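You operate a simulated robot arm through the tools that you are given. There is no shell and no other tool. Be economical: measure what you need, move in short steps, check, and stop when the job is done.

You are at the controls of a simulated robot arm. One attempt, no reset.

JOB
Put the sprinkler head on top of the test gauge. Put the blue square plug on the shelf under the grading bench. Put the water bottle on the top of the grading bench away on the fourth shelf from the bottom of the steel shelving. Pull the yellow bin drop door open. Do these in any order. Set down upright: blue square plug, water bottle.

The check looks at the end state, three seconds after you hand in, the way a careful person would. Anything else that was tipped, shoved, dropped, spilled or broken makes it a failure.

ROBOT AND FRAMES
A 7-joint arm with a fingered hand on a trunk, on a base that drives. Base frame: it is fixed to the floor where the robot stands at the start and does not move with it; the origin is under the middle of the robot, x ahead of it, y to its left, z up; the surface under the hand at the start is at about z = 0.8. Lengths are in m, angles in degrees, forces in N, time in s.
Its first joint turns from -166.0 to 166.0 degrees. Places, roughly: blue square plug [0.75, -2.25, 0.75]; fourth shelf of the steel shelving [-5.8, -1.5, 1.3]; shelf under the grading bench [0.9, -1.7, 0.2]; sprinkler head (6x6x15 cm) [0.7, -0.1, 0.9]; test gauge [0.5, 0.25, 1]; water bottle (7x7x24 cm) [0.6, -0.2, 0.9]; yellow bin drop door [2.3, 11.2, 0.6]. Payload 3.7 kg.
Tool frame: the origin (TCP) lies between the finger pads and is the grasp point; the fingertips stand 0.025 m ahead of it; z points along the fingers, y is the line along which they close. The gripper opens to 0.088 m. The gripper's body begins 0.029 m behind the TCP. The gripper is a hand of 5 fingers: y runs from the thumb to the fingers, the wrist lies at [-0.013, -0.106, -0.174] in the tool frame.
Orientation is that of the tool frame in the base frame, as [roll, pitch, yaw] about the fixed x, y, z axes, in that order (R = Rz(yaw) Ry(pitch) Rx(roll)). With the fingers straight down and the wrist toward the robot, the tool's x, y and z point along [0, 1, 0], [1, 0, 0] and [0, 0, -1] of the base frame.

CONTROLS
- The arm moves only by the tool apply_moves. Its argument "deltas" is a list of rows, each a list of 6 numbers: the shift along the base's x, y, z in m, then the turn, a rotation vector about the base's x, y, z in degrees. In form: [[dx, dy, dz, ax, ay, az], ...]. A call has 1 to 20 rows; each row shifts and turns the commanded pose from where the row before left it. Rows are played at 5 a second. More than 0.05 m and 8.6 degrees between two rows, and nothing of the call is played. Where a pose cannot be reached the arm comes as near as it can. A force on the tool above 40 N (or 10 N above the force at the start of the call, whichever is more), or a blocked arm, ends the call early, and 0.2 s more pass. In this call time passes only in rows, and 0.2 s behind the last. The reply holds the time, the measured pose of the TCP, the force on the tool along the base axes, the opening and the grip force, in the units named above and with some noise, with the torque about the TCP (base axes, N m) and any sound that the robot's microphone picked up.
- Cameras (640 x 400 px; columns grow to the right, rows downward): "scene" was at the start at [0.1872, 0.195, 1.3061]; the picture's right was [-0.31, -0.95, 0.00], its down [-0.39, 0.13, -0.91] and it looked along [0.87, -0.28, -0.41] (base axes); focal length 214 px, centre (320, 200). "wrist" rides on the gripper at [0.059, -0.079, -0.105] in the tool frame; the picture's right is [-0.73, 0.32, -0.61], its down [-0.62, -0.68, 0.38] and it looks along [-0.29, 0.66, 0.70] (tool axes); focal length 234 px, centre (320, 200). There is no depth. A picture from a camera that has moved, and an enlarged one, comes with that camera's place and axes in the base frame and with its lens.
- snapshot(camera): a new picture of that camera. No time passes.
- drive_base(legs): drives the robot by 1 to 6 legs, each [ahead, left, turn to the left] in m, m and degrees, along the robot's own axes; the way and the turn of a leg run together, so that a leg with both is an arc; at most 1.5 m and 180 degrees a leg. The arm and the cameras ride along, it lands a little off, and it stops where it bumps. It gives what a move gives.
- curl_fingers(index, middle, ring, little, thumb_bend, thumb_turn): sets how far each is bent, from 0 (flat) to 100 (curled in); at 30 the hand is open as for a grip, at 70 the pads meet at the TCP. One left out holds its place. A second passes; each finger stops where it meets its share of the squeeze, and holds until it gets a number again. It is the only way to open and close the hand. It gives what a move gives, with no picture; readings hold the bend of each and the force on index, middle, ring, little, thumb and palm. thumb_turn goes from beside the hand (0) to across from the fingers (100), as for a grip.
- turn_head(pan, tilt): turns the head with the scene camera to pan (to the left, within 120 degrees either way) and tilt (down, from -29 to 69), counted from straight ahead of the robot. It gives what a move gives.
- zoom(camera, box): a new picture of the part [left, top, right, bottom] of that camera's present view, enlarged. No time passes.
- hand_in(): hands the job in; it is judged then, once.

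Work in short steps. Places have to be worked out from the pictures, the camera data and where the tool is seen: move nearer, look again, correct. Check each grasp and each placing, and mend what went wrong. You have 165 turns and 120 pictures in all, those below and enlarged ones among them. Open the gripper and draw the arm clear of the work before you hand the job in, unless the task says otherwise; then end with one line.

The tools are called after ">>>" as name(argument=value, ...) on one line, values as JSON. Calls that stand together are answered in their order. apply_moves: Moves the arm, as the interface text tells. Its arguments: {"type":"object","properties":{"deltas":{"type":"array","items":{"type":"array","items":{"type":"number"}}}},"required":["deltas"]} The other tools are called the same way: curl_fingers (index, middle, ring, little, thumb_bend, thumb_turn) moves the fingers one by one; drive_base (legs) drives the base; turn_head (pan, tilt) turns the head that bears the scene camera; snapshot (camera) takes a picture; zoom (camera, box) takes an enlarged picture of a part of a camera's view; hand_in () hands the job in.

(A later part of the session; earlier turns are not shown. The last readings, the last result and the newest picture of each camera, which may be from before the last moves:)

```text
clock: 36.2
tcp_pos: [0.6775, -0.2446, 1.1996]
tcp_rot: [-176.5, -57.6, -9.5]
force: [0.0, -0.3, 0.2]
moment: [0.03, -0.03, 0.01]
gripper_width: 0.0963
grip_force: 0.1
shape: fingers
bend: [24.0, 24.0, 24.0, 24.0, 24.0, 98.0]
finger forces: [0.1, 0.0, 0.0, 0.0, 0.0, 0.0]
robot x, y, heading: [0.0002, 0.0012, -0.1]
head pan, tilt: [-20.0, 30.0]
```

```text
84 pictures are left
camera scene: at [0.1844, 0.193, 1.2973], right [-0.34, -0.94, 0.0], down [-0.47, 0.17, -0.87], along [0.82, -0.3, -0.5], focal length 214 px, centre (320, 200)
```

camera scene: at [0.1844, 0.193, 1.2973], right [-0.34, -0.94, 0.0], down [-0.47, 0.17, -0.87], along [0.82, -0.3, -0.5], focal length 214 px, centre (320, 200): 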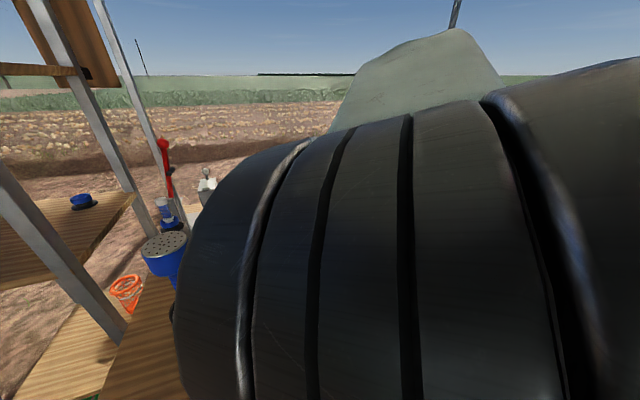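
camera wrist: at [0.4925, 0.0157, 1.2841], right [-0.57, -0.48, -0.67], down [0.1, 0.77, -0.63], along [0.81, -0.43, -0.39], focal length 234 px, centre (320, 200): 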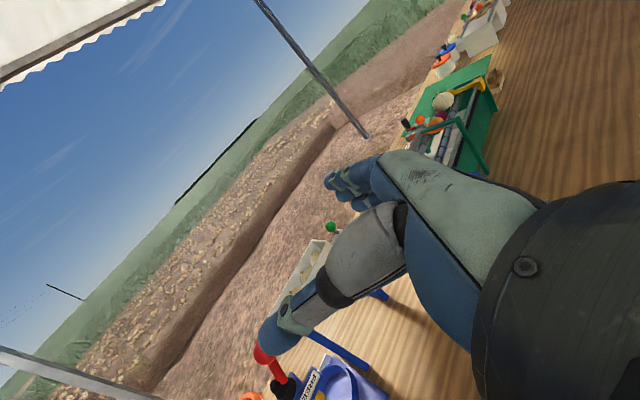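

Turning right swings the elbow toward the head, while pointing left is comfortable. So I will approach the bottle from its right side with the hand pointing forward-left, starting with a left yaw.

>>> apply_moves(deltas=[[-0.012, -0.018, 0, 0, 0, 8.1], [-0.012, -0.018, 0, 0, 0, 8.1], [-0.012, -0.018, 0, 0, 0, 8.1], [-0.012, -0.018, 0, 0, 0, 8.1], [-0.012, -0.018, 0, 0, 0, 8.1], [-0.012, -0.018, 0, 0, 0, 8.1], [-0.012, -0.018, 0, 0, 0, 8.1], [-0.012, -0.018, 0, 0, 0, 8.1]])

>>> snapshot(camera="scene")

```text
clock: 38.0
tcp_pos: [0.5814, -0.3894, 1.2]
tcp_rot: [-176.7, -57.5, 55.8]
force: [0.1, -0.9, 0.2]
moment: [-0.01, 0.02, -0.02]
gripper_width: 0.0961
grip_force: 0.0
shape: fingers
bend: [24.0, 24.0, 24.0, 24.0, 24.0, 98.0]
finger forces: [0.0, 0.0, 0.0, 0.0, 0.0, 0.0]
robot x, y, heading: [-0.0002, 0.0009, -0.2]
head pan, tilt: [-20.0, 30.0]
```

```text
83 pictures are left
camera scene: at [0.1842, 0.1928, 1.2971], right [-0.34, -0.94, 0.0], down [-0.47, 0.17, -0.87], along [0.81, -0.3, -0.5], focal length 214 px, centre (320, 200)
```

scene: 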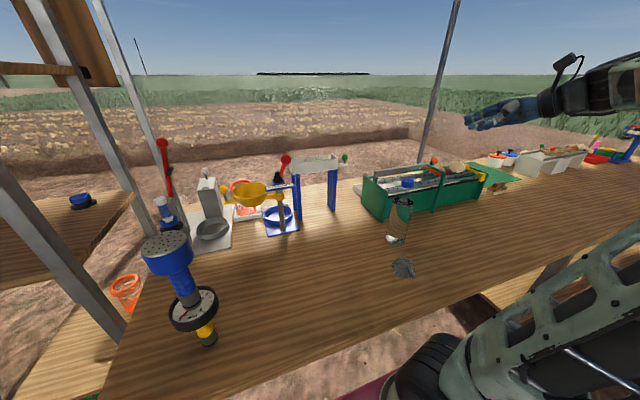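

That is a comfortable configuration. I level the hand (pitch up about 32°).

>>> apply_moves(deltas=[[0, 0, 0, 6.93, -4.0, 0], [0, 0, 0, 6.93, -4.0, 0], [0, 0, 0, 6.93, -4.0, 0], [0, 0, 0, 6.93, -4.0, 0]])

>>> snapshot(camera="scene")

>>> snapshot(camera="wrist")

```text
clock: 39.0
tcp_pos: [0.5814, -0.3886, 1.2011]
tcp_rot: [-96.1, -87.5, -24.3]
force: [1.1, 0.1, -0.2]
moment: [-0.01, 0.01, 0.01]
gripper_width: 0.0959
grip_force: 0.0
shape: fingers
bend: [24.0, 24.0, 24.0, 24.0, 24.0, 98.0]
finger forces: [0.1, 0.0, 0.1, 0.0, 0.0, 0.0]
robot x, y, heading: [-0.0022, -0.0009, 0.1]
head pan, tilt: [-20.0, 30.0]
```

```text
82 pictures are left
camera scene: at [0.1844, 0.1928, 1.2971], right [-0.34, -0.94, 0.0], down [-0.47, 0.17, -0.87], along [0.81, -0.3, -0.5], focal length 214 px, centre (320, 200)
```

scene: 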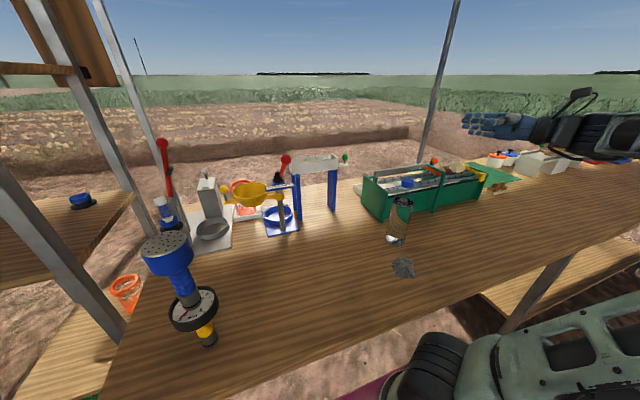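

```text
81 pictures are left
camera wrist: at [0.4643, -0.4406, 1.2639], right [-0.06, -0.67, -0.74], down [-0.42, 0.69, -0.59], along [0.91, 0.27, -0.32], focal length 234 px, centre (320, 200)
```

wrist: 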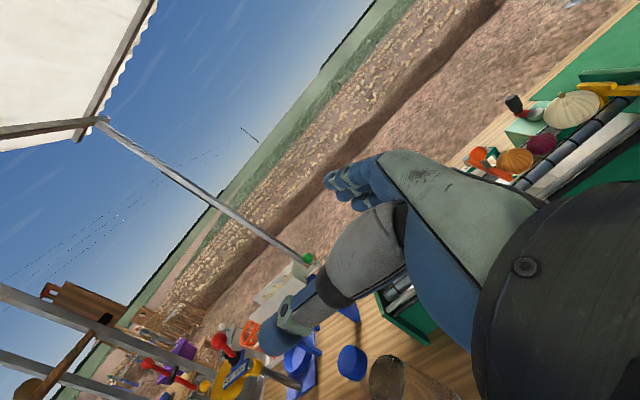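

The hand is level, and the bottle axis checks at (0.636, -0.254). I lower toward pre-grasp 15 cm short of the bottle, in two stages.

>>> apply_moves(deltas=[[-0.007, 0.002, -0.045, 0, 0, 0], [-0.007, 0.002, -0.045, 0, 0, 0], [-0.007, 0.002, -0.045, 0, 0, 0]])

>>> turn_head(pan=-40, tilt=35)

>>> snapshot(camera="scene")

```text
clock: 39.8
tcp_pos: [0.5599, -0.3811, 1.0646]
tcp_rot: [-99.5, -87.4, -20.9]
force: [-0.3, 0.2, -1.6]
moment: [-0.02, 0.0, -0.01]
gripper_width: 0.0962
grip_force: 0.1
shape: fingers
bend: [24.0, 24.0, 24.0, 24.0, 24.0, 98.0]
finger forces: [0.0, 0.1, 0.1, 0.0, 0.0, 0.1]
robot x, y, heading: [-0.0021, -0.0008, 0.2]
head pan, tilt: [-20.0, 30.0]
```

```text
clock: 40.6
tcp_pos: [0.5594, -0.3816, 1.0653]
tcp_rot: [-98.7, -87.5, -21.6]
force: [-0.2, 0.1, 0.1]
moment: [-0.01, 0.0, -0.01]
gripper_width: 0.0964
grip_force: 0.1
shape: fingers
bend: [24.0, 24.0, 24.0, 24.0, 24.0, 98.0]
finger forces: [0.1, 0.1, 0.0, 0.0, 0.0, 0.0]
robot x, y, heading: [0.0003, -0.0003, 0.3]
head pan, tilt: [-40.0, 35.0]
```

```text
80 pictures are left
camera scene: at [0.1669, 0.167, 1.2893], right [-0.64, -0.77, 0.0], down [-0.44, 0.37, -0.82], along [0.63, -0.53, -0.57], focal length 214 px, centre (320, 200)
```

scene: 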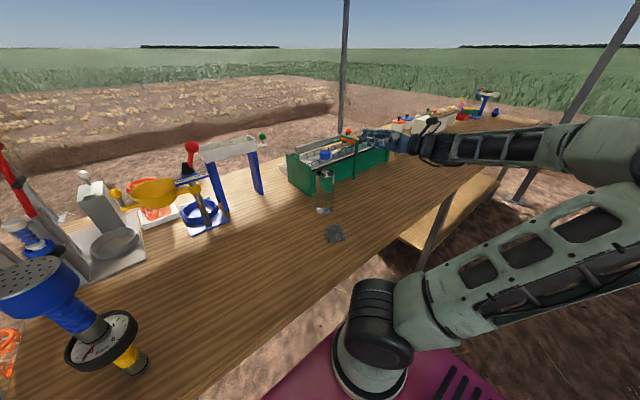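

The elbow is clear of the bench on the right. I lower to z≈0.93.

>>> apply_moves(deltas=[[0, 0, -0.045, 0, 0, 0], [0, 0, -0.045, 0, 0, 0], [0, 0, -0.045, 0, 0, 0]])

>>> snapshot(camera="wrist")

>>> zoom(camera="scene", box=[260, 100, 500, 280])

```text
clock: 41.4
tcp_pos: [0.5606, -0.382, 0.9306]
tcp_rot: [-97.3, -87.4, -23.1]
force: [0.0, 0.6, -0.2]
moment: [-0.03, 0.0, -0.01]
gripper_width: 0.0964
grip_force: 0.0
shape: fingers
bend: [24.0, 24.0, 24.0, 24.0, 24.0, 98.0]
finger forces: [0.0, 0.1, 0.1, 0.0, 0.1, 0.0]
robot x, y, heading: [0.0003, 0.0026, -0.0]
head pan, tilt: [-40.0, 35.0]
```

```text
79 pictures are left
camera wrist: at [0.4431, -0.4341, 0.9941], right [-0.06, -0.68, -0.74], down [-0.42, 0.69, -0.6], along [0.91, 0.27, -0.32], focal length 234 px, centre (320, 200)
```

wrist: 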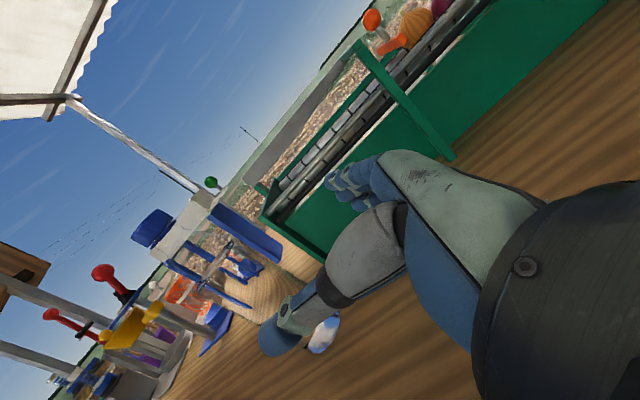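

```text
2.22 times, centred on (380, 190) of scene
camera zoom: at [0.1668, 0.1671, 1.2893], right [-0.64, -0.77, 0.0], down [-0.44, 0.37, -0.82], along [0.63, -0.53, -0.57], focal length 477 px, centre (187, 222)
```

zoom: 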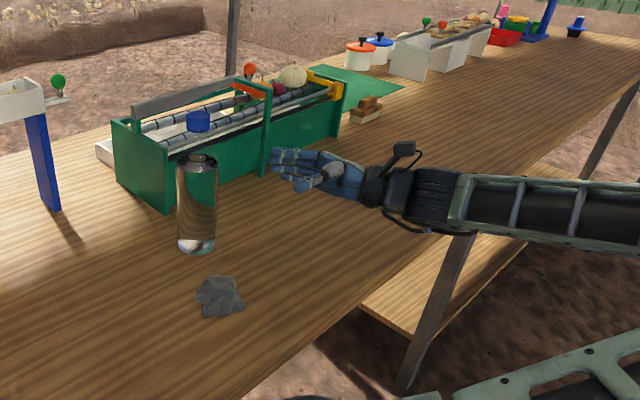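

The bottle lies directly ahead along the tool axis. I advance 9 cm, then look.

>>> apply_moves(deltas=[[0.0152, 0.0259, 0, 0, 0, 0], [0.0152, 0.0259, 0, 0, 0, 0], [0.0152, 0.0259, 0, 0, 0, 0]])

>>> snapshot(camera="wrist")

>>> zoom(camera="scene", box=[280, 120, 420, 240])

```text
clock: 42.2
tcp_pos: [0.6051, -0.3053, 0.9312]
tcp_rot: [-96.5, -87.4, -24.1]
force: [-0.2, -0.2, -0.2]
moment: [0.03, 0.02, -0.01]
gripper_width: 0.0964
grip_force: 0.1
shape: fingers
bend: [24.0, 24.0, 24.0, 24.0, 24.0, 98.0]
finger forces: [0.1, 0.0, 0.1, 0.0, 0.0, 0.0]
robot x, y, heading: [-0.0004, 0.0013, -0.0]
head pan, tilt: [-40.0, 35.0]
```

```text
77 pictures are left
camera wrist: at [0.4878, -0.3566, 0.9946], right [-0.06, -0.67, -0.74], down [-0.42, 0.69, -0.59], along [0.91, 0.27, -0.32], focal length 234 px, centre (320, 200)
```

wrist: 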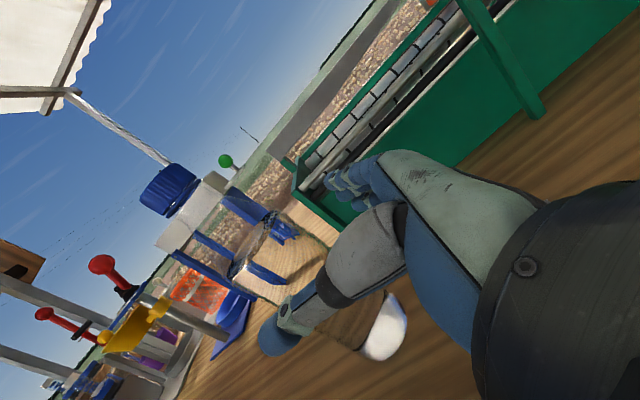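

```text
3.33 times, centred on (350, 180) of scene
camera zoom: at [0.1668, 0.1669, 1.2893], right [-0.64, -0.77, 0.0], down [-0.44, 0.37, -0.82], along [0.63, -0.53, -0.57], focal length 715 px, centre (220, 267)
```

zoom: 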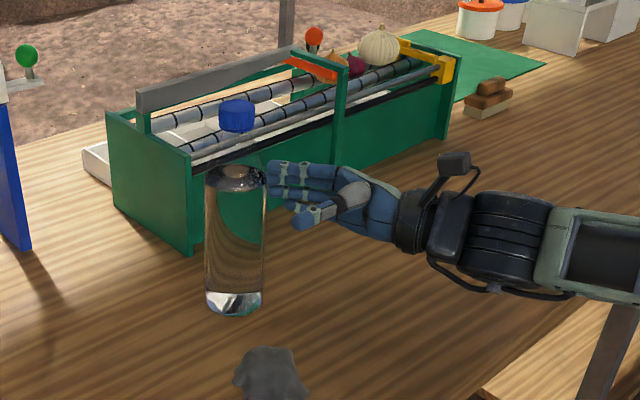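

The fingers pass behind and the thumb in front of the bottle. I lower 1.5 cm for a better hold and advance the last 5 cm.

>>> apply_moves(deltas=[[0, 0, -0.015, 0, 0, 0], [0.0101, 0.0172, 0, 0, 0, 0], [0.0101, 0.0172, 0, 0, 0, 0], [0.0051, 0.0086, 0, 0, 0, 0]])

>>> snapshot(camera="wrist")

>>> zoom(camera="scene", box=[280, 120, 420, 240])

```text
clock: 43.2
tcp_pos: [0.6307, -0.2617, 0.9147]
tcp_rot: [-99.2, -87.4, -21.3]
force: [0.7, 0.3, 0.2]
moment: [-0.02, -0.01, 0.0]
gripper_width: 0.0962
grip_force: 0.0
shape: fingers
bend: [24.0, 24.0, 24.0, 24.0, 24.0, 98.0]
finger forces: [0.0, 0.0, 0.1, 0.0, 0.1, 0.0]
robot x, y, heading: [0.0033, 0.0031, -0.1]
head pan, tilt: [-40.0, 35.0]
```

```text
75 pictures are left
camera wrist: at [0.5138, -0.314, 0.9787], right [-0.06, -0.67, -0.74], down [-0.42, 0.69, -0.6], along [0.91, 0.27, -0.32], focal length 234 px, centre (320, 200)
```

wrist: 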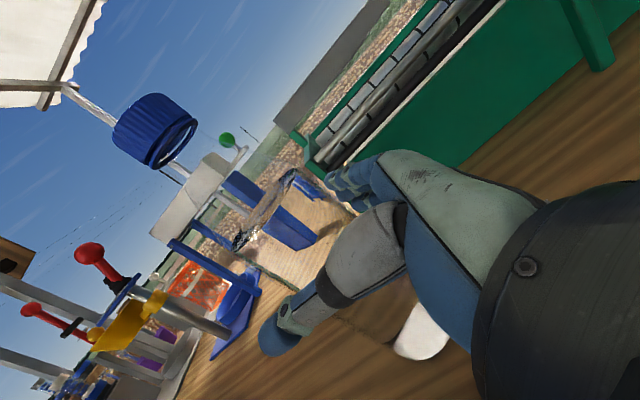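

```text
3.33 times, centred on (350, 180) of scene
camera zoom: at [0.1668, 0.1669, 1.2893], right [-0.64, -0.77, 0.0], down [-0.44, 0.37, -0.82], along [0.63, -0.53, -0.57], focal length 715 px, centre (220, 267)
```

zoom: 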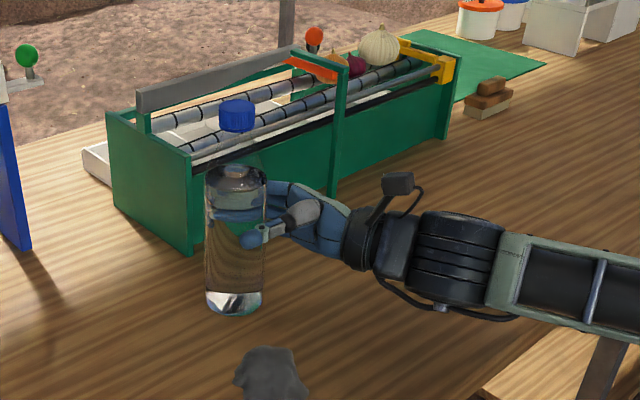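

The bottle stands between thumb and fingers near the palm. I close the hand gently.

>>> curl_fingers(index=40, middle=40, ring=40, little=40, thumb_bend=40)

>>> curl_fingers(index=65, middle=65, ring=65, little=65, thumb_bend=65)

>>> zoom(camera="scene", box=[280, 120, 420, 240])

```text
clock: 44.2
tcp_pos: [0.6311, -0.2612, 0.9154]
tcp_rot: [-98.4, -87.4, -22.0]
force: [1.3, -0.6, 0.2]
moment: [0.0, 0.02, -0.01]
gripper_width: 0.0653
grip_force: 0.8
shape: fingers
bend: [39.0, 40.0, 40.0, 40.0, 40.0, 98.0]
finger forces: [0.9, 0.2, 0.3, 0.0, 0.0, 0.1]
robot x, y, heading: [-0.0003, -0.0016, 0.1]
head pan, tilt: [-40.0, 35.0]
```

```text
clock: 45.2
tcp_pos: [0.6306, -0.2617, 0.9146]
tcp_rot: [-100.5, -87.5, -19.9]
force: [0.8, -0.3, -3.2]
moment: [-0.09, -0.08, -0.03]
gripper_width: 0.0583
grip_force: 23.1
shape: fingers
bend: [54.0, 57.0, 57.0, 59.0, 38.0, 93.0]
finger forces: [6.9, 6.0, 5.2, 5.2, 22.8, 0.0]
robot x, y, heading: [-0.0015, -0.0021, -0.1]
head pan, tilt: [-40.0, 35.0]
```

```text
3.33 times, centred on (350, 180) of scene
camera zoom: at [0.1669, 0.1669, 1.2893], right [-0.64, -0.77, 0.0], down [-0.44, 0.37, -0.82], along [0.63, -0.53, -0.57], focal length 715 px, centre (220, 267)
```

zoom: 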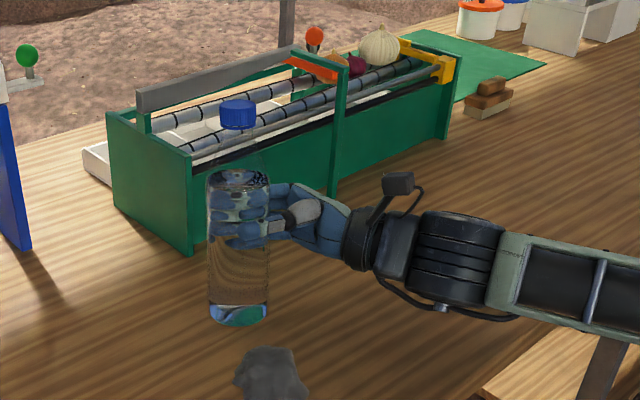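

All four fingers and the thumb hold (23 N). I lift and check.

>>> apply_moves(deltas=[[0, 0, 0.02, 0, 0, 0], [0, 0, 0.03, 0, 0, 0], [0, 0, 0.04, 0, 0, 0]])

>>> zoom(camera="scene", box=[250, 80, 490, 240])

```text
clock: 46.0
tcp_pos: [0.6301, -0.2623, 1.0049]
tcp_rot: [-100.3, -87.5, -20.1]
force: [-1.0, -0.4, -5.2]
moment: [-0.12, -0.04, -0.02]
gripper_width: 0.0585
grip_force: 23.1
shape: fingers
bend: [54.0, 57.0, 57.0, 60.0, 38.0, 93.0]
finger forces: [6.9, 5.9, 5.2, 5.1, 22.7, 0.1]
robot x, y, heading: [0.001, -0.0053, 0.2]
head pan, tilt: [-40.0, 35.0]
```

```text
2.50 times, centred on (370, 160) of scene
camera zoom: at [0.167, 0.1669, 1.2893], right [-0.64, -0.77, 0.0], down [-0.44, 0.37, -0.82], along [0.63, -0.53, -0.57], focal length 536 px, centre (195, 300)
```

zoom: 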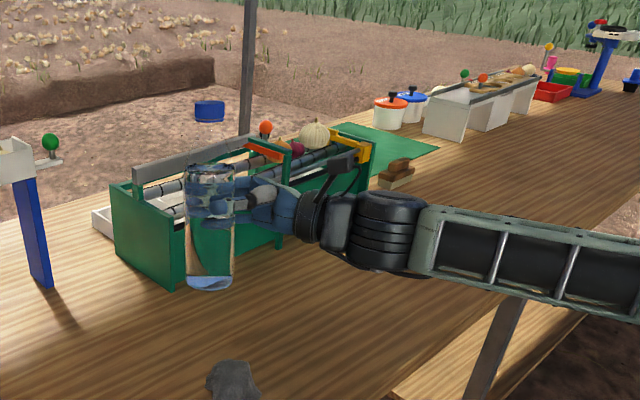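

The bottle is held upright (about 0.5 kg). I raise it further, then back away from the bench so I can rearrange the arm in the open.

>>> apply_moves(deltas=[[0, 0, 0.04, 0, 0, 0], [0, 0, 0.04, 0, 0, 0], [0, 0, 0.04, 0, 0, 0], [0, 0, 0.04, 0, 0, 0], [0, 0, 0.04, 0, 0, 0]])

>>> drive_base(legs=[[-1.0, 0, 0]])

>>> turn_head(pan=-60, tilt=20)

>>> snapshot(camera="scene")

```text
clock: 47.2
tcp_pos: [0.6302, -0.2642, 1.2066]
tcp_rot: [-95.8, -87.4, -24.6]
force: [-0.6, 0.0, -4.6]
moment: [-0.09, -0.01, 0.0]
gripper_width: 0.0584
grip_force: 23.5
shape: fingers
bend: [54.0, 57.0, 57.0, 60.0, 38.0, 93.0]
finger forces: [7.0, 6.0, 5.1, 5.0, 22.6, 0.0]
robot x, y, heading: [-0.0018, 0.0017, 0.1]
head pan, tilt: [-40.0, 35.0]
```

```text
clock: 52.3
tcp_pos: [-0.3583, -0.2613, 1.2058]
tcp_rot: [-97.7, -87.4, -22.3]
force: [0.2, -1.0, -5.3]
moment: [-0.1, -0.04, -0.01]
gripper_width: 0.0584
grip_force: 22.3
shape: fingers
bend: [54.0, 57.0, 57.0, 60.0, 38.0, 93.0]
finger forces: [7.0, 6.0, 5.1, 4.9, 22.5, 0.1]
robot x, y, heading: [-0.9897, -0.005, 0.1]
head pan, tilt: [-40.0, 35.0]
```

```text
clock: 53.2
tcp_pos: [-0.3583, -0.2614, 1.2055]
tcp_rot: [-100.6, -87.4, -19.5]
force: [0.6, 0.2, -5.7]
moment: [-0.09, -0.02, 0.01]
gripper_width: 0.0584
grip_force: 22.8
shape: fingers
bend: [54.0, 57.0, 57.0, 60.0, 38.0, 93.0]
finger forces: [7.0, 6.0, 5.1, 4.9, 22.5, 0.0]
robot x, y, heading: [-0.9941, -0.0008, 0.4]
head pan, tilt: [-60.0, 20.0]
```

```text
71 pictures are left
camera scene: at [-0.8453, 0.1408, 1.3131], right [-0.86, -0.51, 0.0], down [-0.17, 0.3, -0.94], along [0.48, -0.81, -0.34], focal length 214 px, centre (320, 200)
```

scene: 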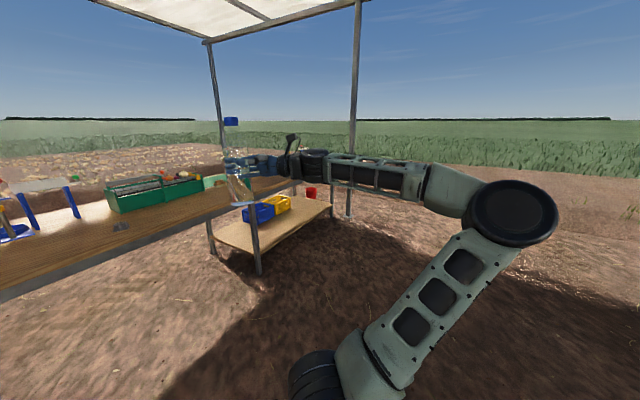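

The bottle hangs upright. In the open, I swing the arm to the robot's right side while yawing the hand so that it will point outward there.

>>> apply_moves(deltas=[[-0.0198, -0.0433, 0, 0, 0, -8], [-0.0228, -0.0417, 0, 0, 0, -8], [-0.0256, -0.0401, 0, 0, 0, -8], [-0.0284, -0.0383, 0, 0, 0, -8], [-0.031, -0.0361, 0, 0, 0, -8], [-0.0334, -0.0339, 0, 0, 0, -8]])

>>> apply_moves(deltas=[[-0.0357, -0.0314, 0, 0, 0, -8], [-0.0378, -0.0289, 0, 0, 0, -8], [-0.0398, -0.0263, 0, 0, 0, -8], [-0.0415, -0.0233, 0, 0, 0, -8], [-0.043, -0.0205, 0, 0, 0, -8]])

>>> snapshot(camera="scene")

```text
clock: 54.6
tcp_pos: [-0.5188, -0.4937, 1.2062]
tcp_rot: [-98.2, -87.5, -70.0]
force: [0.1, 0.4, -5.5]
moment: [-0.1, 0.05, -0.03]
gripper_width: 0.0584
grip_force: 21.7
shape: fingers
bend: [54.0, 57.0, 57.0, 60.0, 38.0, 93.0]
finger forces: [6.9, 5.8, 5.1, 4.6, 21.8, 0.1]
robot x, y, heading: [-0.9914, -0.0037, 0.6]
head pan, tilt: [-60.0, 20.0]
```

```text
clock: 55.8
tcp_pos: [-0.7173, -0.6254, 1.207]
tcp_rot: [-98.3, -87.5, -109.8]
force: [0.3, -0.6, -4.9]
moment: [-0.01, 0.13, 0.03]
gripper_width: 0.0579
grip_force: 21.9
shape: fingers
bend: [54.0, 57.0, 57.0, 60.0, 38.0, 93.0]
finger forces: [6.9, 5.7, 5.0, 4.4, 21.4, 0.0]
robot x, y, heading: [-0.9916, -0.0032, 0.4]
head pan, tilt: [-60.0, 20.0]
```

```text
70 pictures are left
camera scene: at [-0.8454, 0.1406, 1.3131], right [-0.86, -0.51, 0.0], down [-0.17, 0.3, -0.94], along [0.47, -0.81, -0.34], focal length 214 px, centre (320, 200)
```

scene: 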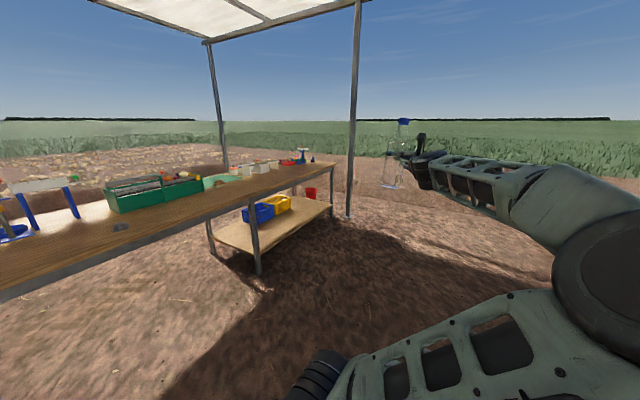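

Going well. I continue the yaw so the hand points to the robot's right, moving out and up toward shelf height.

>>> apply_moves(deltas=[[0.004, -0.016, 0.025, 0, 0, -8], [0.004, -0.016, 0.025, 0, 0, -8], [0.004, -0.016, 0.025, 0, 0, -8], [0.004, -0.016, 0.025, 0, 0, -8], [0.004, -0.016, 0.025, 0, 0, -8], [0.004, -0.016, 0.025, 0, 0, -8], [0.004, -0.016, 0.025, 0, 0, -8]])

>>> turn_head(pan=-75, tilt=15)

>>> snapshot(camera="scene")

```text
clock: 57.4
tcp_pos: [-0.6887, -0.7381, 1.3809]
tcp_rot: [-98.8, -87.3, -165.5]
force: [-1.2, 1.2, -4.8]
moment: [0.09, 0.09, 0.01]
gripper_width: 0.0583
grip_force: 22.2
shape: fingers
bend: [54.0, 58.0, 58.0, 61.0, 38.0, 93.0]
finger forces: [7.5, 5.9, 5.1, 4.1, 21.8, 0.1]
robot x, y, heading: [-0.9923, -0.0009, 0.4]
head pan, tilt: [-60.0, 20.0]
```

```text
clock: 58.1
tcp_pos: [-0.6888, -0.7374, 1.3809]
tcp_rot: [-98.6, -87.5, -165.5]
force: [-0.1, 0.4, -5.6]
moment: [0.11, 0.1, -0.02]
gripper_width: 0.0582
grip_force: 22.6
shape: fingers
bend: [54.0, 58.0, 58.0, 61.0, 38.0, 93.0]
finger forces: [7.5, 5.8, 5.0, 4.4, 21.9, 0.0]
robot x, y, heading: [-0.9885, -0.0064, 0.3]
head pan, tilt: [-75.0, 15.0]
```

```text
69 pictures are left
camera scene: at [-0.8677, 0.1309, 1.3213], right [-0.96, -0.27, 0.0], down [-0.07, 0.25, -0.97], along [0.26, -0.93, -0.26], focal length 214 px, centre (320, 200)
```

scene: 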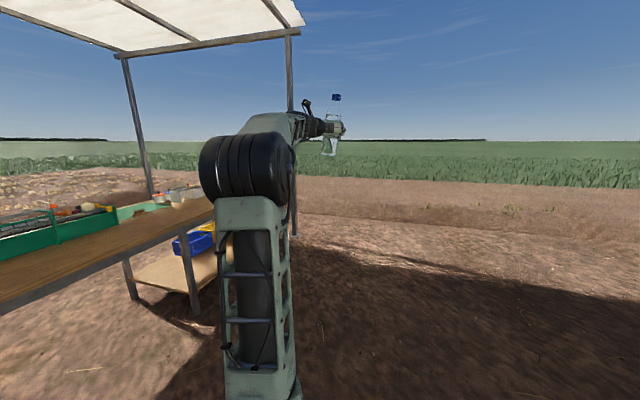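

The arm now points to the robot's right with the bottle level. I turn the robot to face -y and drive sideways toward the shelving, staying well clear of the yellow bin.

>>> drive_base(legs=[[0, 0, -90], [1.2, 0, 0], [0, -1.5, 0], [0, -1.0, 0]])

>>> turn_head(pan=-90, tilt=8)

>>> snapshot(camera="scene")

```text
clock: 79.8
tcp_pos: [-4.2321, -1.4733, 1.3805]
tcp_rot: [-97.9, -87.5, 102.9]
force: [0.6, 0.3, -6.0]
moment: [0.11, -0.11, -0.01]
gripper_width: 0.0584
grip_force: 21.7
shape: fingers
bend: [54.0, 58.0, 58.0, 61.0, 38.0, 93.0]
finger forces: [7.5, 5.5, 4.9, 3.7, 21.1, 0.0]
robot x, y, heading: [-3.4942, -1.1821, -90.6]
head pan, tilt: [-75.0, 15.0]
```

```text
clock: 80.6
tcp_pos: [-4.2325, -1.4727, 1.3805]
tcp_rot: [-98.4, -87.5, 103.5]
force: [0.4, 0.3, -5.3]
moment: [0.1, -0.04, 0.0]
gripper_width: 0.058
grip_force: 21.6
shape: fingers
bend: [54.0, 58.0, 58.0, 61.0, 38.0, 93.0]
finger forces: [7.6, 5.6, 4.9, 3.7, 21.3, 0.0]
robot x, y, heading: [-3.4945, -1.1763, -90.6]
head pan, tilt: [-90.0, 8.0]
```

```text
68 pictures are left
camera scene: at [-3.3627, -1.2841, 1.3326], right [0.01, 1.0, 0.0], down [0.14, 0.0, -0.99], along [-0.99, 0.01, -0.14], focal length 214 px, centre (320, 200)
```

scene: 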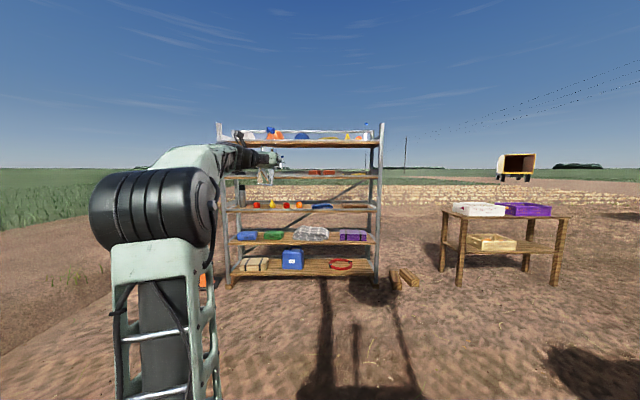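

The shelving front is at about x=-5.7, spanning y from -2.3 to -0.57. I enlarge it to find the free spots on shelf four.

>>> zoom(camera="scene", box=[205, 110, 395, 230])

```text
3.33 times, centred on (300, 170) of scene
camera zoom: at [-3.3627, -1.2841, 1.3326], right [0.01, 1.0, 0.0], down [0.14, 0.0, -0.99], along [-0.99, 0.01, -0.14], focal length 715 px, centre (387, 300)
```

zoom: 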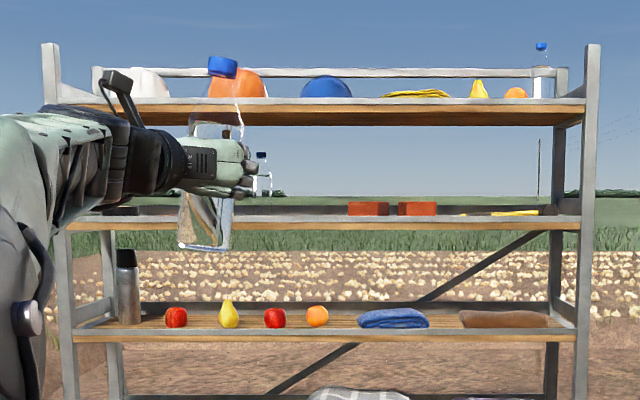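

Clearance on shelf four is about 30 cm (1.27 to 1.57), with free space near y≈-1.5. The bottle seems to lean a few degrees toward +y, so I raise it and take a wrist picture to measure the lean.

>>> apply_moves(deltas=[[0, 0, 0.02, 4, 0, 0], [0, 0, 0.02, 3, 0, 0]])

>>> drive_base(legs=[[0, -0.9, 0]])

>>> snapshot(camera="wrist")

>>> snapshot(camera="scene")

```text
clock: 81.2
tcp_pos: [-4.2332, -1.4731, 1.4204]
tcp_rot: [102.1, -85.4, -97.1]
force: [-0.1, -0.6, -6.7]
moment: [0.1, -0.04, 0.02]
gripper_width: 0.0582
grip_force: 22.0
shape: fingers
bend: [54.0, 58.0, 58.0, 61.0, 38.0, 93.0]
finger forces: [7.5, 5.5, 4.9, 3.8, 21.5, 0.1]
robot x, y, heading: [-3.4965, -1.1821, -90.5]
head pan, tilt: [-90.0, 8.0]
```

```text
clock: 86.0
tcp_pos: [-5.1399, -1.4634, 1.4199]
tcp_rot: [102.0, -85.4, -97.1]
force: [0.0, -0.7, -5.6]
moment: [0.07, -0.04, -0.01]
gripper_width: 0.0583
grip_force: 21.0
shape: fingers
bend: [54.0, 58.0, 58.0, 61.0, 38.0, 93.0]
finger forces: [7.5, 5.5, 5.1, 3.7, 21.5, 0.0]
robot x, y, heading: [-4.4008, -1.173, -90.3]
head pan, tilt: [-90.0, 8.0]
```

```text
66 pictures are left
camera wrist: at [-5.0273, -1.5378, 1.4755], right [0.58, 0.43, -0.69], down [-0.32, -0.66, -0.68], along [-0.75, 0.62, -0.25], focal length 234 px, centre (320, 200)
```

wrist: 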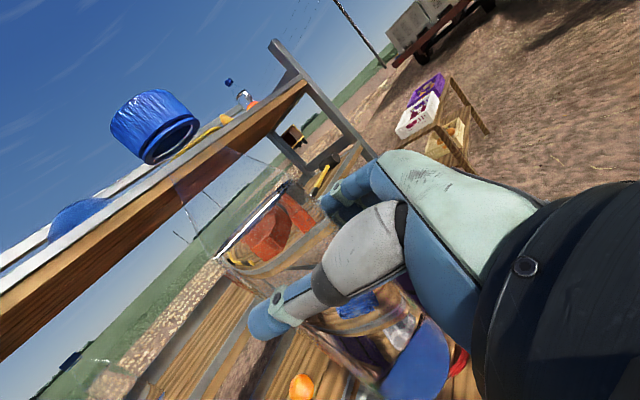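

```text
65 pictures are left
camera scene: at [-4.2693, -1.2754, 1.3327], right [0.01, 1.0, 0.0], down [0.14, 0.0, -0.99], along [-0.99, 0.01, -0.14], focal length 214 px, centre (320, 200)
```

scene: 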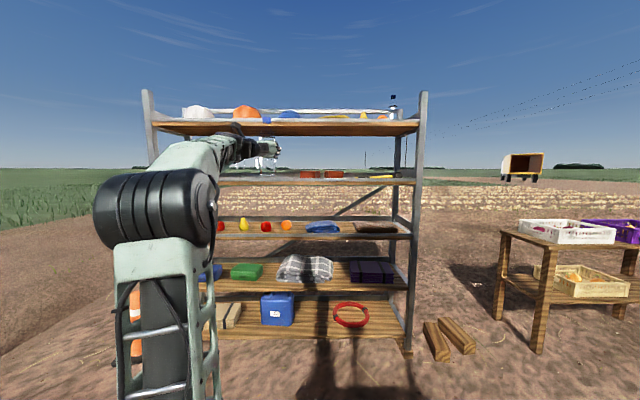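

I zoom in on the bottle and shelf from the head camera.

>>> zoom(camera="scene", box=[200, 90, 360, 190])

>>> zoom(camera="wrist", box=[80, 60, 460, 400])

```text
4.00 times, centred on (280, 140) of scene
camera zoom: at [-4.2693, -1.2754, 1.3327], right [0.01, 1.0, 0.0], down [0.14, 0.0, -0.99], along [-0.99, 0.01, -0.14], focal length 858 px, centre (480, 440)
```

zoom: 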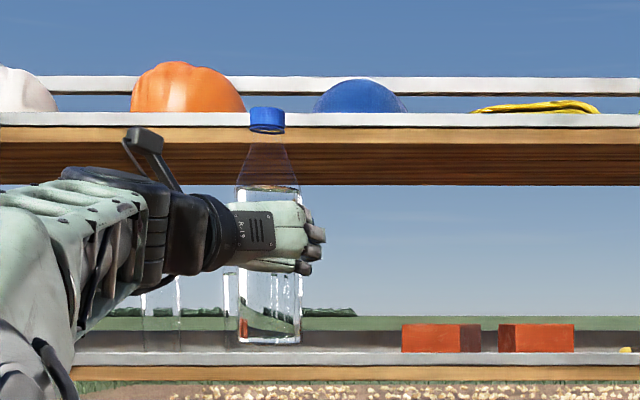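

```text
1.18 times, centred on (270, 230) of wrist
camera zoom: at [-5.0273, -1.5378, 1.4755], right [0.58, 0.43, -0.69], down [-0.32, -0.66, -0.68], along [-0.75, 0.62, -0.25], focal length 276 px, centre (379, 165)
```

zoom: 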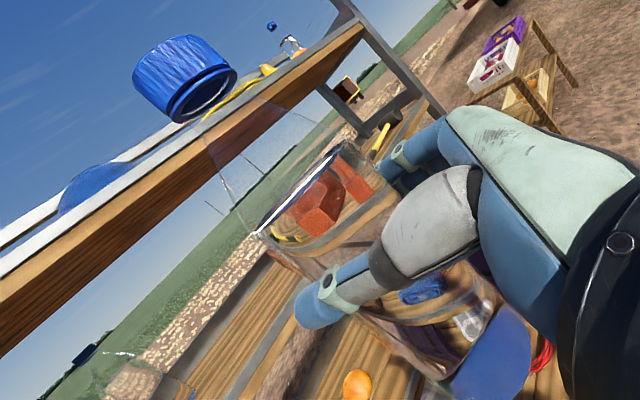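

The lean is now about 1°. Two existing bottles stand near y≈-1.85 and the red boxes begin at y≈-1.42, so I aim for y≈-1.57. I drive closer and check before entering.

>>> drive_base(legs=[[0.107, 0, 0], [0, -0.43, 0]])

>>> snapshot(camera="scene")

>>> zoom(camera="scene", box=[180, 70, 370, 200])

```text
clock: 89.4
tcp_pos: [-5.574, -1.5622, 1.4201]
tcp_rot: [102.8, -85.3, -97.9]
force: [0.1, 0.7, -5.0]
moment: [0.05, -0.1, 0.02]
gripper_width: 0.0581
grip_force: 21.7
shape: fingers
bend: [54.0, 58.0, 58.0, 61.0, 38.0, 93.0]
finger forces: [7.6, 5.5, 4.9, 3.7, 21.4, 0.0]
robot x, y, heading: [-4.8343, -1.2754, -90.6]
head pan, tilt: [-90.0, 8.0]
```

```text
62 pictures are left
camera scene: at [-4.7033, -1.3769, 1.3327], right [0.01, 1.0, 0.0], down [0.14, 0.0, -0.99], along [-0.99, 0.01, -0.14], focal length 214 px, centre (320, 200)
```

scene: 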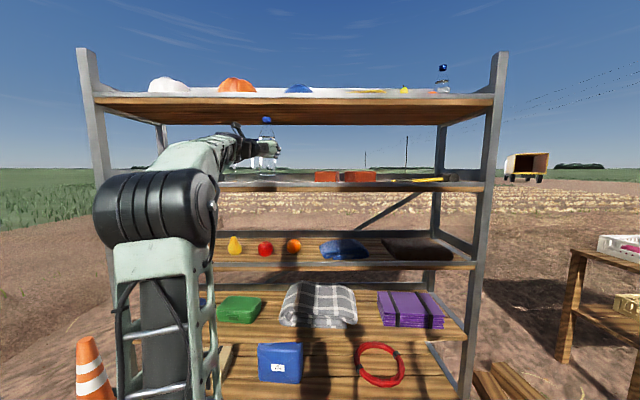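

```text
3.08 times, centred on (275, 135) of scene
camera zoom: at [-4.7033, -1.3769, 1.3327], right [0.01, 1.0, 0.0], down [0.14, 0.0, -0.99], along [-0.99, 0.01, -0.14], focal length 660 px, centre (458, 400)
```

zoom: 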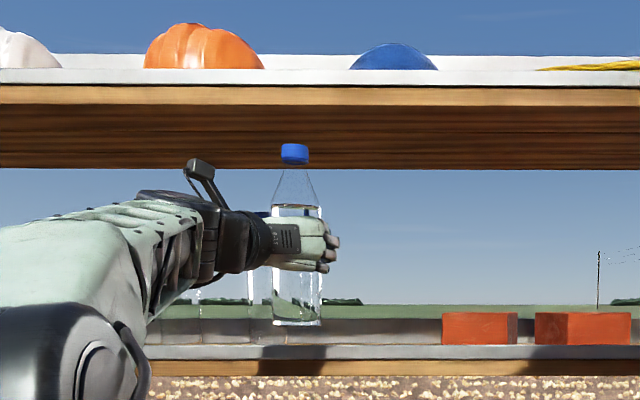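

There is clearance: cap top about 1.535 against a shelf underside of about 1.60, and the bottle's foot is 3–4 cm above the shelf. I drive 20 cm further in.

>>> drive_base(legs=[[0, -0.2, 0]])

>>> zoom(camera="scene", box=[180, 60, 370, 200])

>>> snapshot(camera="wrist")

```text
clock: 91.0
tcp_pos: [-5.7764, -1.5594, 1.4194]
tcp_rot: [103.3, -85.4, -98.5]
force: [-1.0, -0.9, -5.5]
moment: [0.11, -0.13, 0.01]
gripper_width: 0.0585
grip_force: 21.2
shape: fingers
bend: [54.0, 58.0, 58.0, 61.0, 38.0, 93.0]
finger forces: [7.5, 5.6, 4.8, 3.8, 21.5, 0.0]
robot x, y, heading: [-5.0397, -1.2716, -90.8]
head pan, tilt: [-90.0, 8.0]
```

```text
2.86 times, centred on (275, 130) of scene
camera zoom: at [-4.906, -1.3745, 1.3327], right [0.01, 1.0, 0.0], down [0.14, 0.0, -0.99], along [-0.99, 0.01, -0.14], focal length 613 px, centre (449, 400)
```

zoom: 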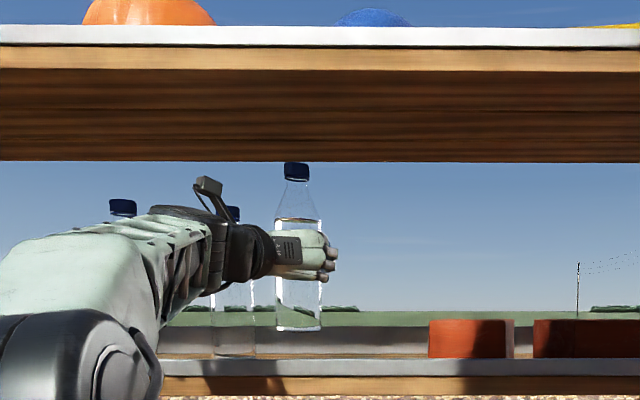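

```text
59 pictures are left
camera wrist: at [-5.6646, -1.6352, 1.4755], right [0.59, 0.43, -0.69], down [-0.32, -0.66, -0.68], along [-0.75, 0.62, -0.25], focal length 234 px, centre (320, 200)
```

wrist: 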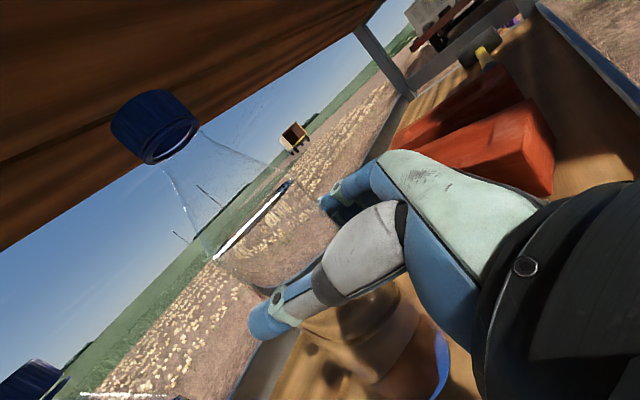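

The bottle is inside the shelf with clear space on both sides (next bottle about 15 cm away). I go 4 cm deeper and begin lowering.

>>> apply_moves(deltas=[[-0.02, 0, 0, 0, 0, 0], [-0.02, 0, 0, 0, 0, 0], [0, 0, -0.012, 0, 0, 0], [0, 0, -0.01, 0, 0, 0]])

>>> apply_moves(deltas=[[0, 0, -0.004, 0, 0, 0], [0, 0, -0.003, 0, 0, 0]])

>>> zoom(camera="scene", box=[200, 90, 360, 200])

```text
clock: 92.0
tcp_pos: [-5.8171, -1.5605, 1.3992]
tcp_rot: [103.4, -85.4, -98.7]
force: [-0.8, -0.5, -5.7]
moment: [0.07, -0.06, -0.02]
gripper_width: 0.0582
grip_force: 21.9
shape: fingers
bend: [54.0, 58.0, 58.0, 61.0, 38.0, 93.0]
finger forces: [7.5, 5.5, 4.8, 3.6, 21.3, 0.0]
robot x, y, heading: [-5.036, -1.271, -90.9]
head pan, tilt: [-90.0, 8.0]
```

```text
clock: 92.6
tcp_pos: [-5.8155, -1.5599, 1.3915]
tcp_rot: [101.9, -85.4, -97.2]
force: [0.1, 0.5, -5.5]
moment: [0.08, -0.08, 0.02]
gripper_width: 0.0586
grip_force: 21.4
shape: fingers
bend: [54.0, 58.0, 58.0, 61.0, 38.0, 93.0]
finger forces: [7.5, 5.5, 4.8, 3.7, 21.4, 0.0]
robot x, y, heading: [-5.0353, -1.2739, -90.8]
head pan, tilt: [-90.0, 8.0]
```

```text
3.64 times, centred on (280, 145) of scene
camera zoom: at [-4.906, -1.3745, 1.3327], right [0.01, 1.0, 0.0], down [0.14, 0.0, -0.99], along [-0.99, 0.01, -0.14], focal length 780 px, centre (466, 400)
```

zoom: 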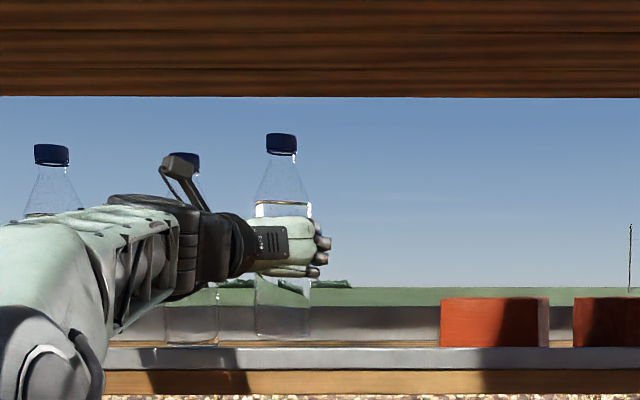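

Still about 1 cm above the shelf. I lower in small steps until there is contact.

>>> apply_moves(deltas=[[0, 0, -0.004, 0, 0, 0], [0, 0, -0.003, 0, 0, 0]])

>>> apply_moves(deltas=[[0, 0, -0.003, 0, 0, 0], [0, 0, -0.002, 0, 0, 0]])

```text
clock: 93.2
tcp_pos: [-5.8173, -1.5607, 1.385]
tcp_rot: [101.8, -85.4, -97.0]
force: [-1.2, 0.0, -4.9]
moment: [0.07, -0.1, 0.01]
gripper_width: 0.0584
grip_force: 21.5
shape: fingers
bend: [54.0, 58.0, 58.0, 61.0, 38.0, 93.0]
finger forces: [7.6, 5.4, 4.7, 3.7, 21.4, 0.0]
robot x, y, heading: [-5.0334, -1.2683, -91.1]
head pan, tilt: [-90.0, 8.0]
```

```text
clock: 93.8
tcp_pos: [-5.8168, -1.5603, 1.3792]
tcp_rot: [103.1, -85.5, -98.2]
force: [-0.3, 0.4, -4.5]
moment: [0.09, -0.09, -0.01]
gripper_width: 0.058
grip_force: 21.4
shape: fingers
bend: [54.0, 58.0, 58.0, 61.0, 38.0, 93.0]
finger forces: [7.7, 5.4, 4.8, 3.6, 21.5, 0.0]
robot x, y, heading: [-5.0384, -1.2734, -90.9]
head pan, tilt: [-90.0, 8.0]
```

No contact yet; I continue down in small steps.

>>> apply_moves(deltas=[[0, 0, -0.003, 0, 0, 0], [0, 0, -0.002, 0, 0, 0]])

>>> apply_moves(deltas=[[0, 0, -0.002, 0, 0, 0], [0, 0, -0.002, 0, 0, 0]])

>>> zoom(camera="scene", box=[200, 90, 360, 200])

```text
clock: 94.4
tcp_pos: [-5.8164, -1.5602, 1.3747]
tcp_rot: [102.0, -85.5, -97.2]
force: [0.1, -0.4, -1.4]
moment: [0.1, -0.08, 0.0]
gripper_width: 0.0582
grip_force: 21.4
shape: fingers
bend: [54.0, 58.0, 58.0, 61.0, 38.0, 93.0]
finger forces: [7.4, 5.4, 4.7, 3.5, 21.6, 0.1]
robot x, y, heading: [-5.0358, -1.2729, -90.7]
head pan, tilt: [-90.0, 8.0]
```

```text
clock: 95.0
tcp_pos: [-5.8149, -1.5596, 1.3716]
tcp_rot: [101.0, -85.4, -96.2]
force: [-1.3, -0.7, 15.3]
moment: [0.19, 0.27, 0.0]
gripper_width: 0.0583
grip_force: 19.9
shape: fingers
bend: [54.0, 58.0, 58.0, 61.0, 38.0, 92.0]
finger forces: [6.9, 5.0, 4.4, 3.4, 20.4, 0.0]
robot x, y, heading: [-5.0356, -1.2745, -90.8]
head pan, tilt: [-90.0, 8.0]
```

```text
3.64 times, centred on (280, 145) of scene
camera zoom: at [-4.9055, -1.3743, 1.3326], right [0.01, 1.0, 0.0], down [0.14, 0.0, -0.99], along [-0.99, 0.01, -0.14], focal length 780 px, centre (466, 400)
```

zoom: 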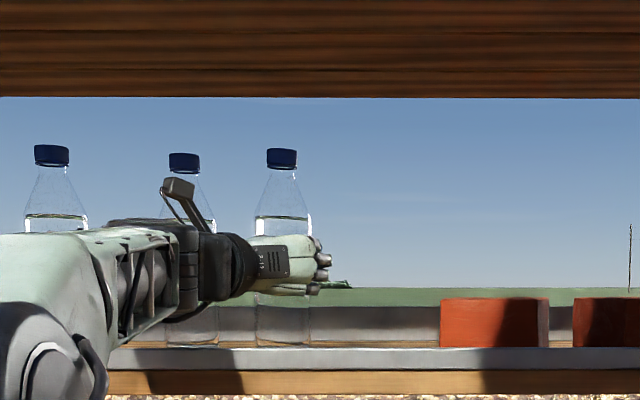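

The bottle is standing on the shelf. I relax 1 mm and open the hand in stages.

>>> apply_moves(deltas=[[0, 0, 0.0015, 0, 0, 0]])

>>> curl_fingers(index=48, middle=50, ring=50, little=52, thumb_bend=34)

>>> curl_fingers(index=24, middle=24, ring=24, little=24, thumb_bend=20)

>>> zoom(camera="scene", box=[200, 90, 360, 200])

>>> snapshot(camera="wrist")

```text
clock: 95.4
tcp_pos: [-5.8152, -1.5589, 1.3727]
tcp_rot: [102.6, -85.3, -97.8]
force: [-1.7, -1.0, 12.6]
moment: [0.18, 0.22, 0.0]
gripper_width: 0.0582
grip_force: 19.8
shape: fingers
bend: [54.0, 58.0, 58.0, 61.0, 38.0, 92.0]
finger forces: [6.7, 5.1, 4.6, 3.5, 20.6, 0.1]
robot x, y, heading: [-5.0365, -1.2709, -90.9]
head pan, tilt: [-90.0, 8.0]
```

```text
clock: 96.4
tcp_pos: [-5.8164, -1.5598, 1.3708]
tcp_rot: [102.9, -85.3, -98.1]
force: [-0.1, -1.5, 0.4]
moment: [-0.01, -0.01, 0.01]
gripper_width: 0.0636
grip_force: 1.2
shape: fingers
bend: [48.0, 50.0, 50.0, 52.0, 32.0, 97.0]
finger forces: [0.5, 0.3, 0.0, 0.1, 1.8, 0.0]
robot x, y, heading: [-5.0406, -1.2705, -90.5]
head pan, tilt: [-90.0, 8.0]
```

```text
clock: 97.4
tcp_pos: [-5.8183, -1.5601, 1.372]
tcp_rot: [101.5, -85.4, -96.7]
force: [0.4, 0.6, -0.3]
moment: [-0.01, -0.01, 0.0]
gripper_width: 0.0993
grip_force: 0.5
shape: fingers
bend: [24.0, 24.0, 24.0, 24.0, 19.0, 98.0]
finger forces: [0.0, 0.1, 0.1, 0.0, 0.6, 0.1]
robot x, y, heading: [-5.0376, -1.272, -91.1]
head pan, tilt: [-90.0, 8.0]
```

```text
3.64 times, centred on (280, 145) of scene
camera zoom: at [-4.9058, -1.3744, 1.3327], right [0.01, 1.0, 0.0], down [0.14, 0.0, -0.99], along [-0.99, 0.01, -0.14], focal length 780 px, centre (466, 400)
```

zoom: 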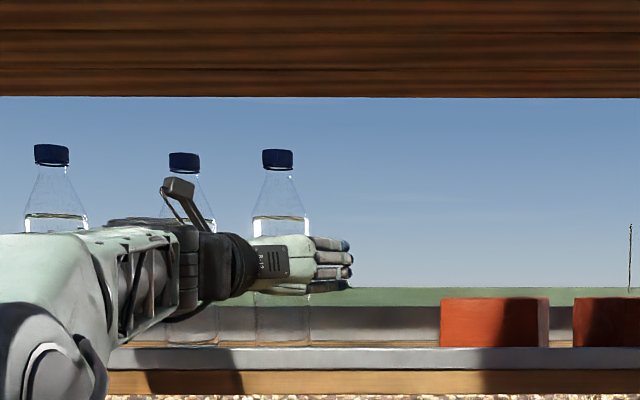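

```text
55 pictures are left
camera wrist: at [-5.7045, -1.635, 1.427], right [0.59, 0.43, -0.69], down [-0.32, -0.66, -0.68], along [-0.75, 0.62, -0.25], focal length 234 px, centre (320, 200)
```

wrist: 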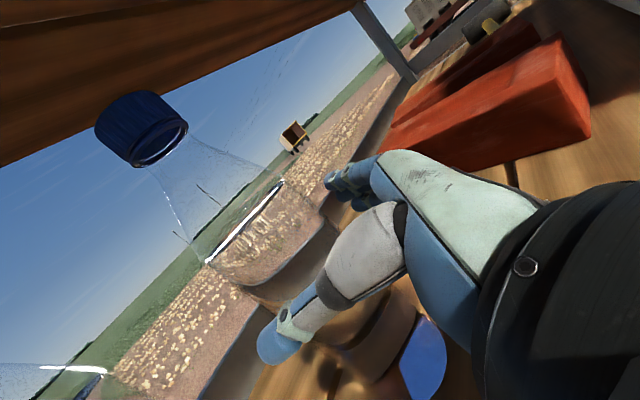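

The bottle stands upright. The thumb still just touches it, so I shift 8 mm to the thumb side, then draw straight back out.

>>> apply_moves(deltas=[[0, -0.008, 0, 0, 0, 0], [0.02, 0, 0, 0, 0, 0], [0.03, 0, 0, 0, 0, 0], [0.04, 0, 0, 0, 0, 0], [0.04, 0, 0, 0, 0, 0]])

>>> zoom(camera="scene", box=[200, 90, 360, 200])

```text
clock: 98.6
tcp_pos: [-5.6873, -1.5678, 1.3704]
tcp_rot: [104.0, -85.4, -99.2]
force: [0.5, -0.8, -0.9]
moment: [0.01, 0.02, -0.02]
gripper_width: 0.0989
grip_force: 0.1
shape: fingers
bend: [24.0, 24.0, 24.0, 24.0, 20.0, 98.0]
finger forces: [0.0, 0.0, 0.0, 0.1, 0.1, 0.0]
robot x, y, heading: [-5.0354, -1.271, -90.8]
head pan, tilt: [-90.0, 8.0]
```

```text
3.64 times, centred on (280, 145) of scene
camera zoom: at [-4.9062, -1.3747, 1.3327], right [0.01, 1.0, 0.0], down [0.14, 0.0, -0.99], along [-0.99, 0.01, -0.14], focal length 780 px, centre (466, 400)
```

zoom: 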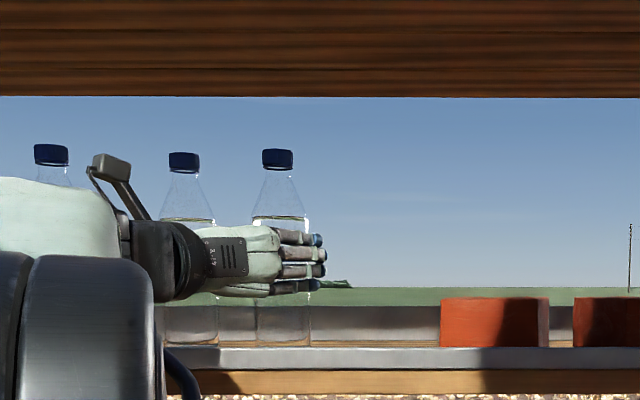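

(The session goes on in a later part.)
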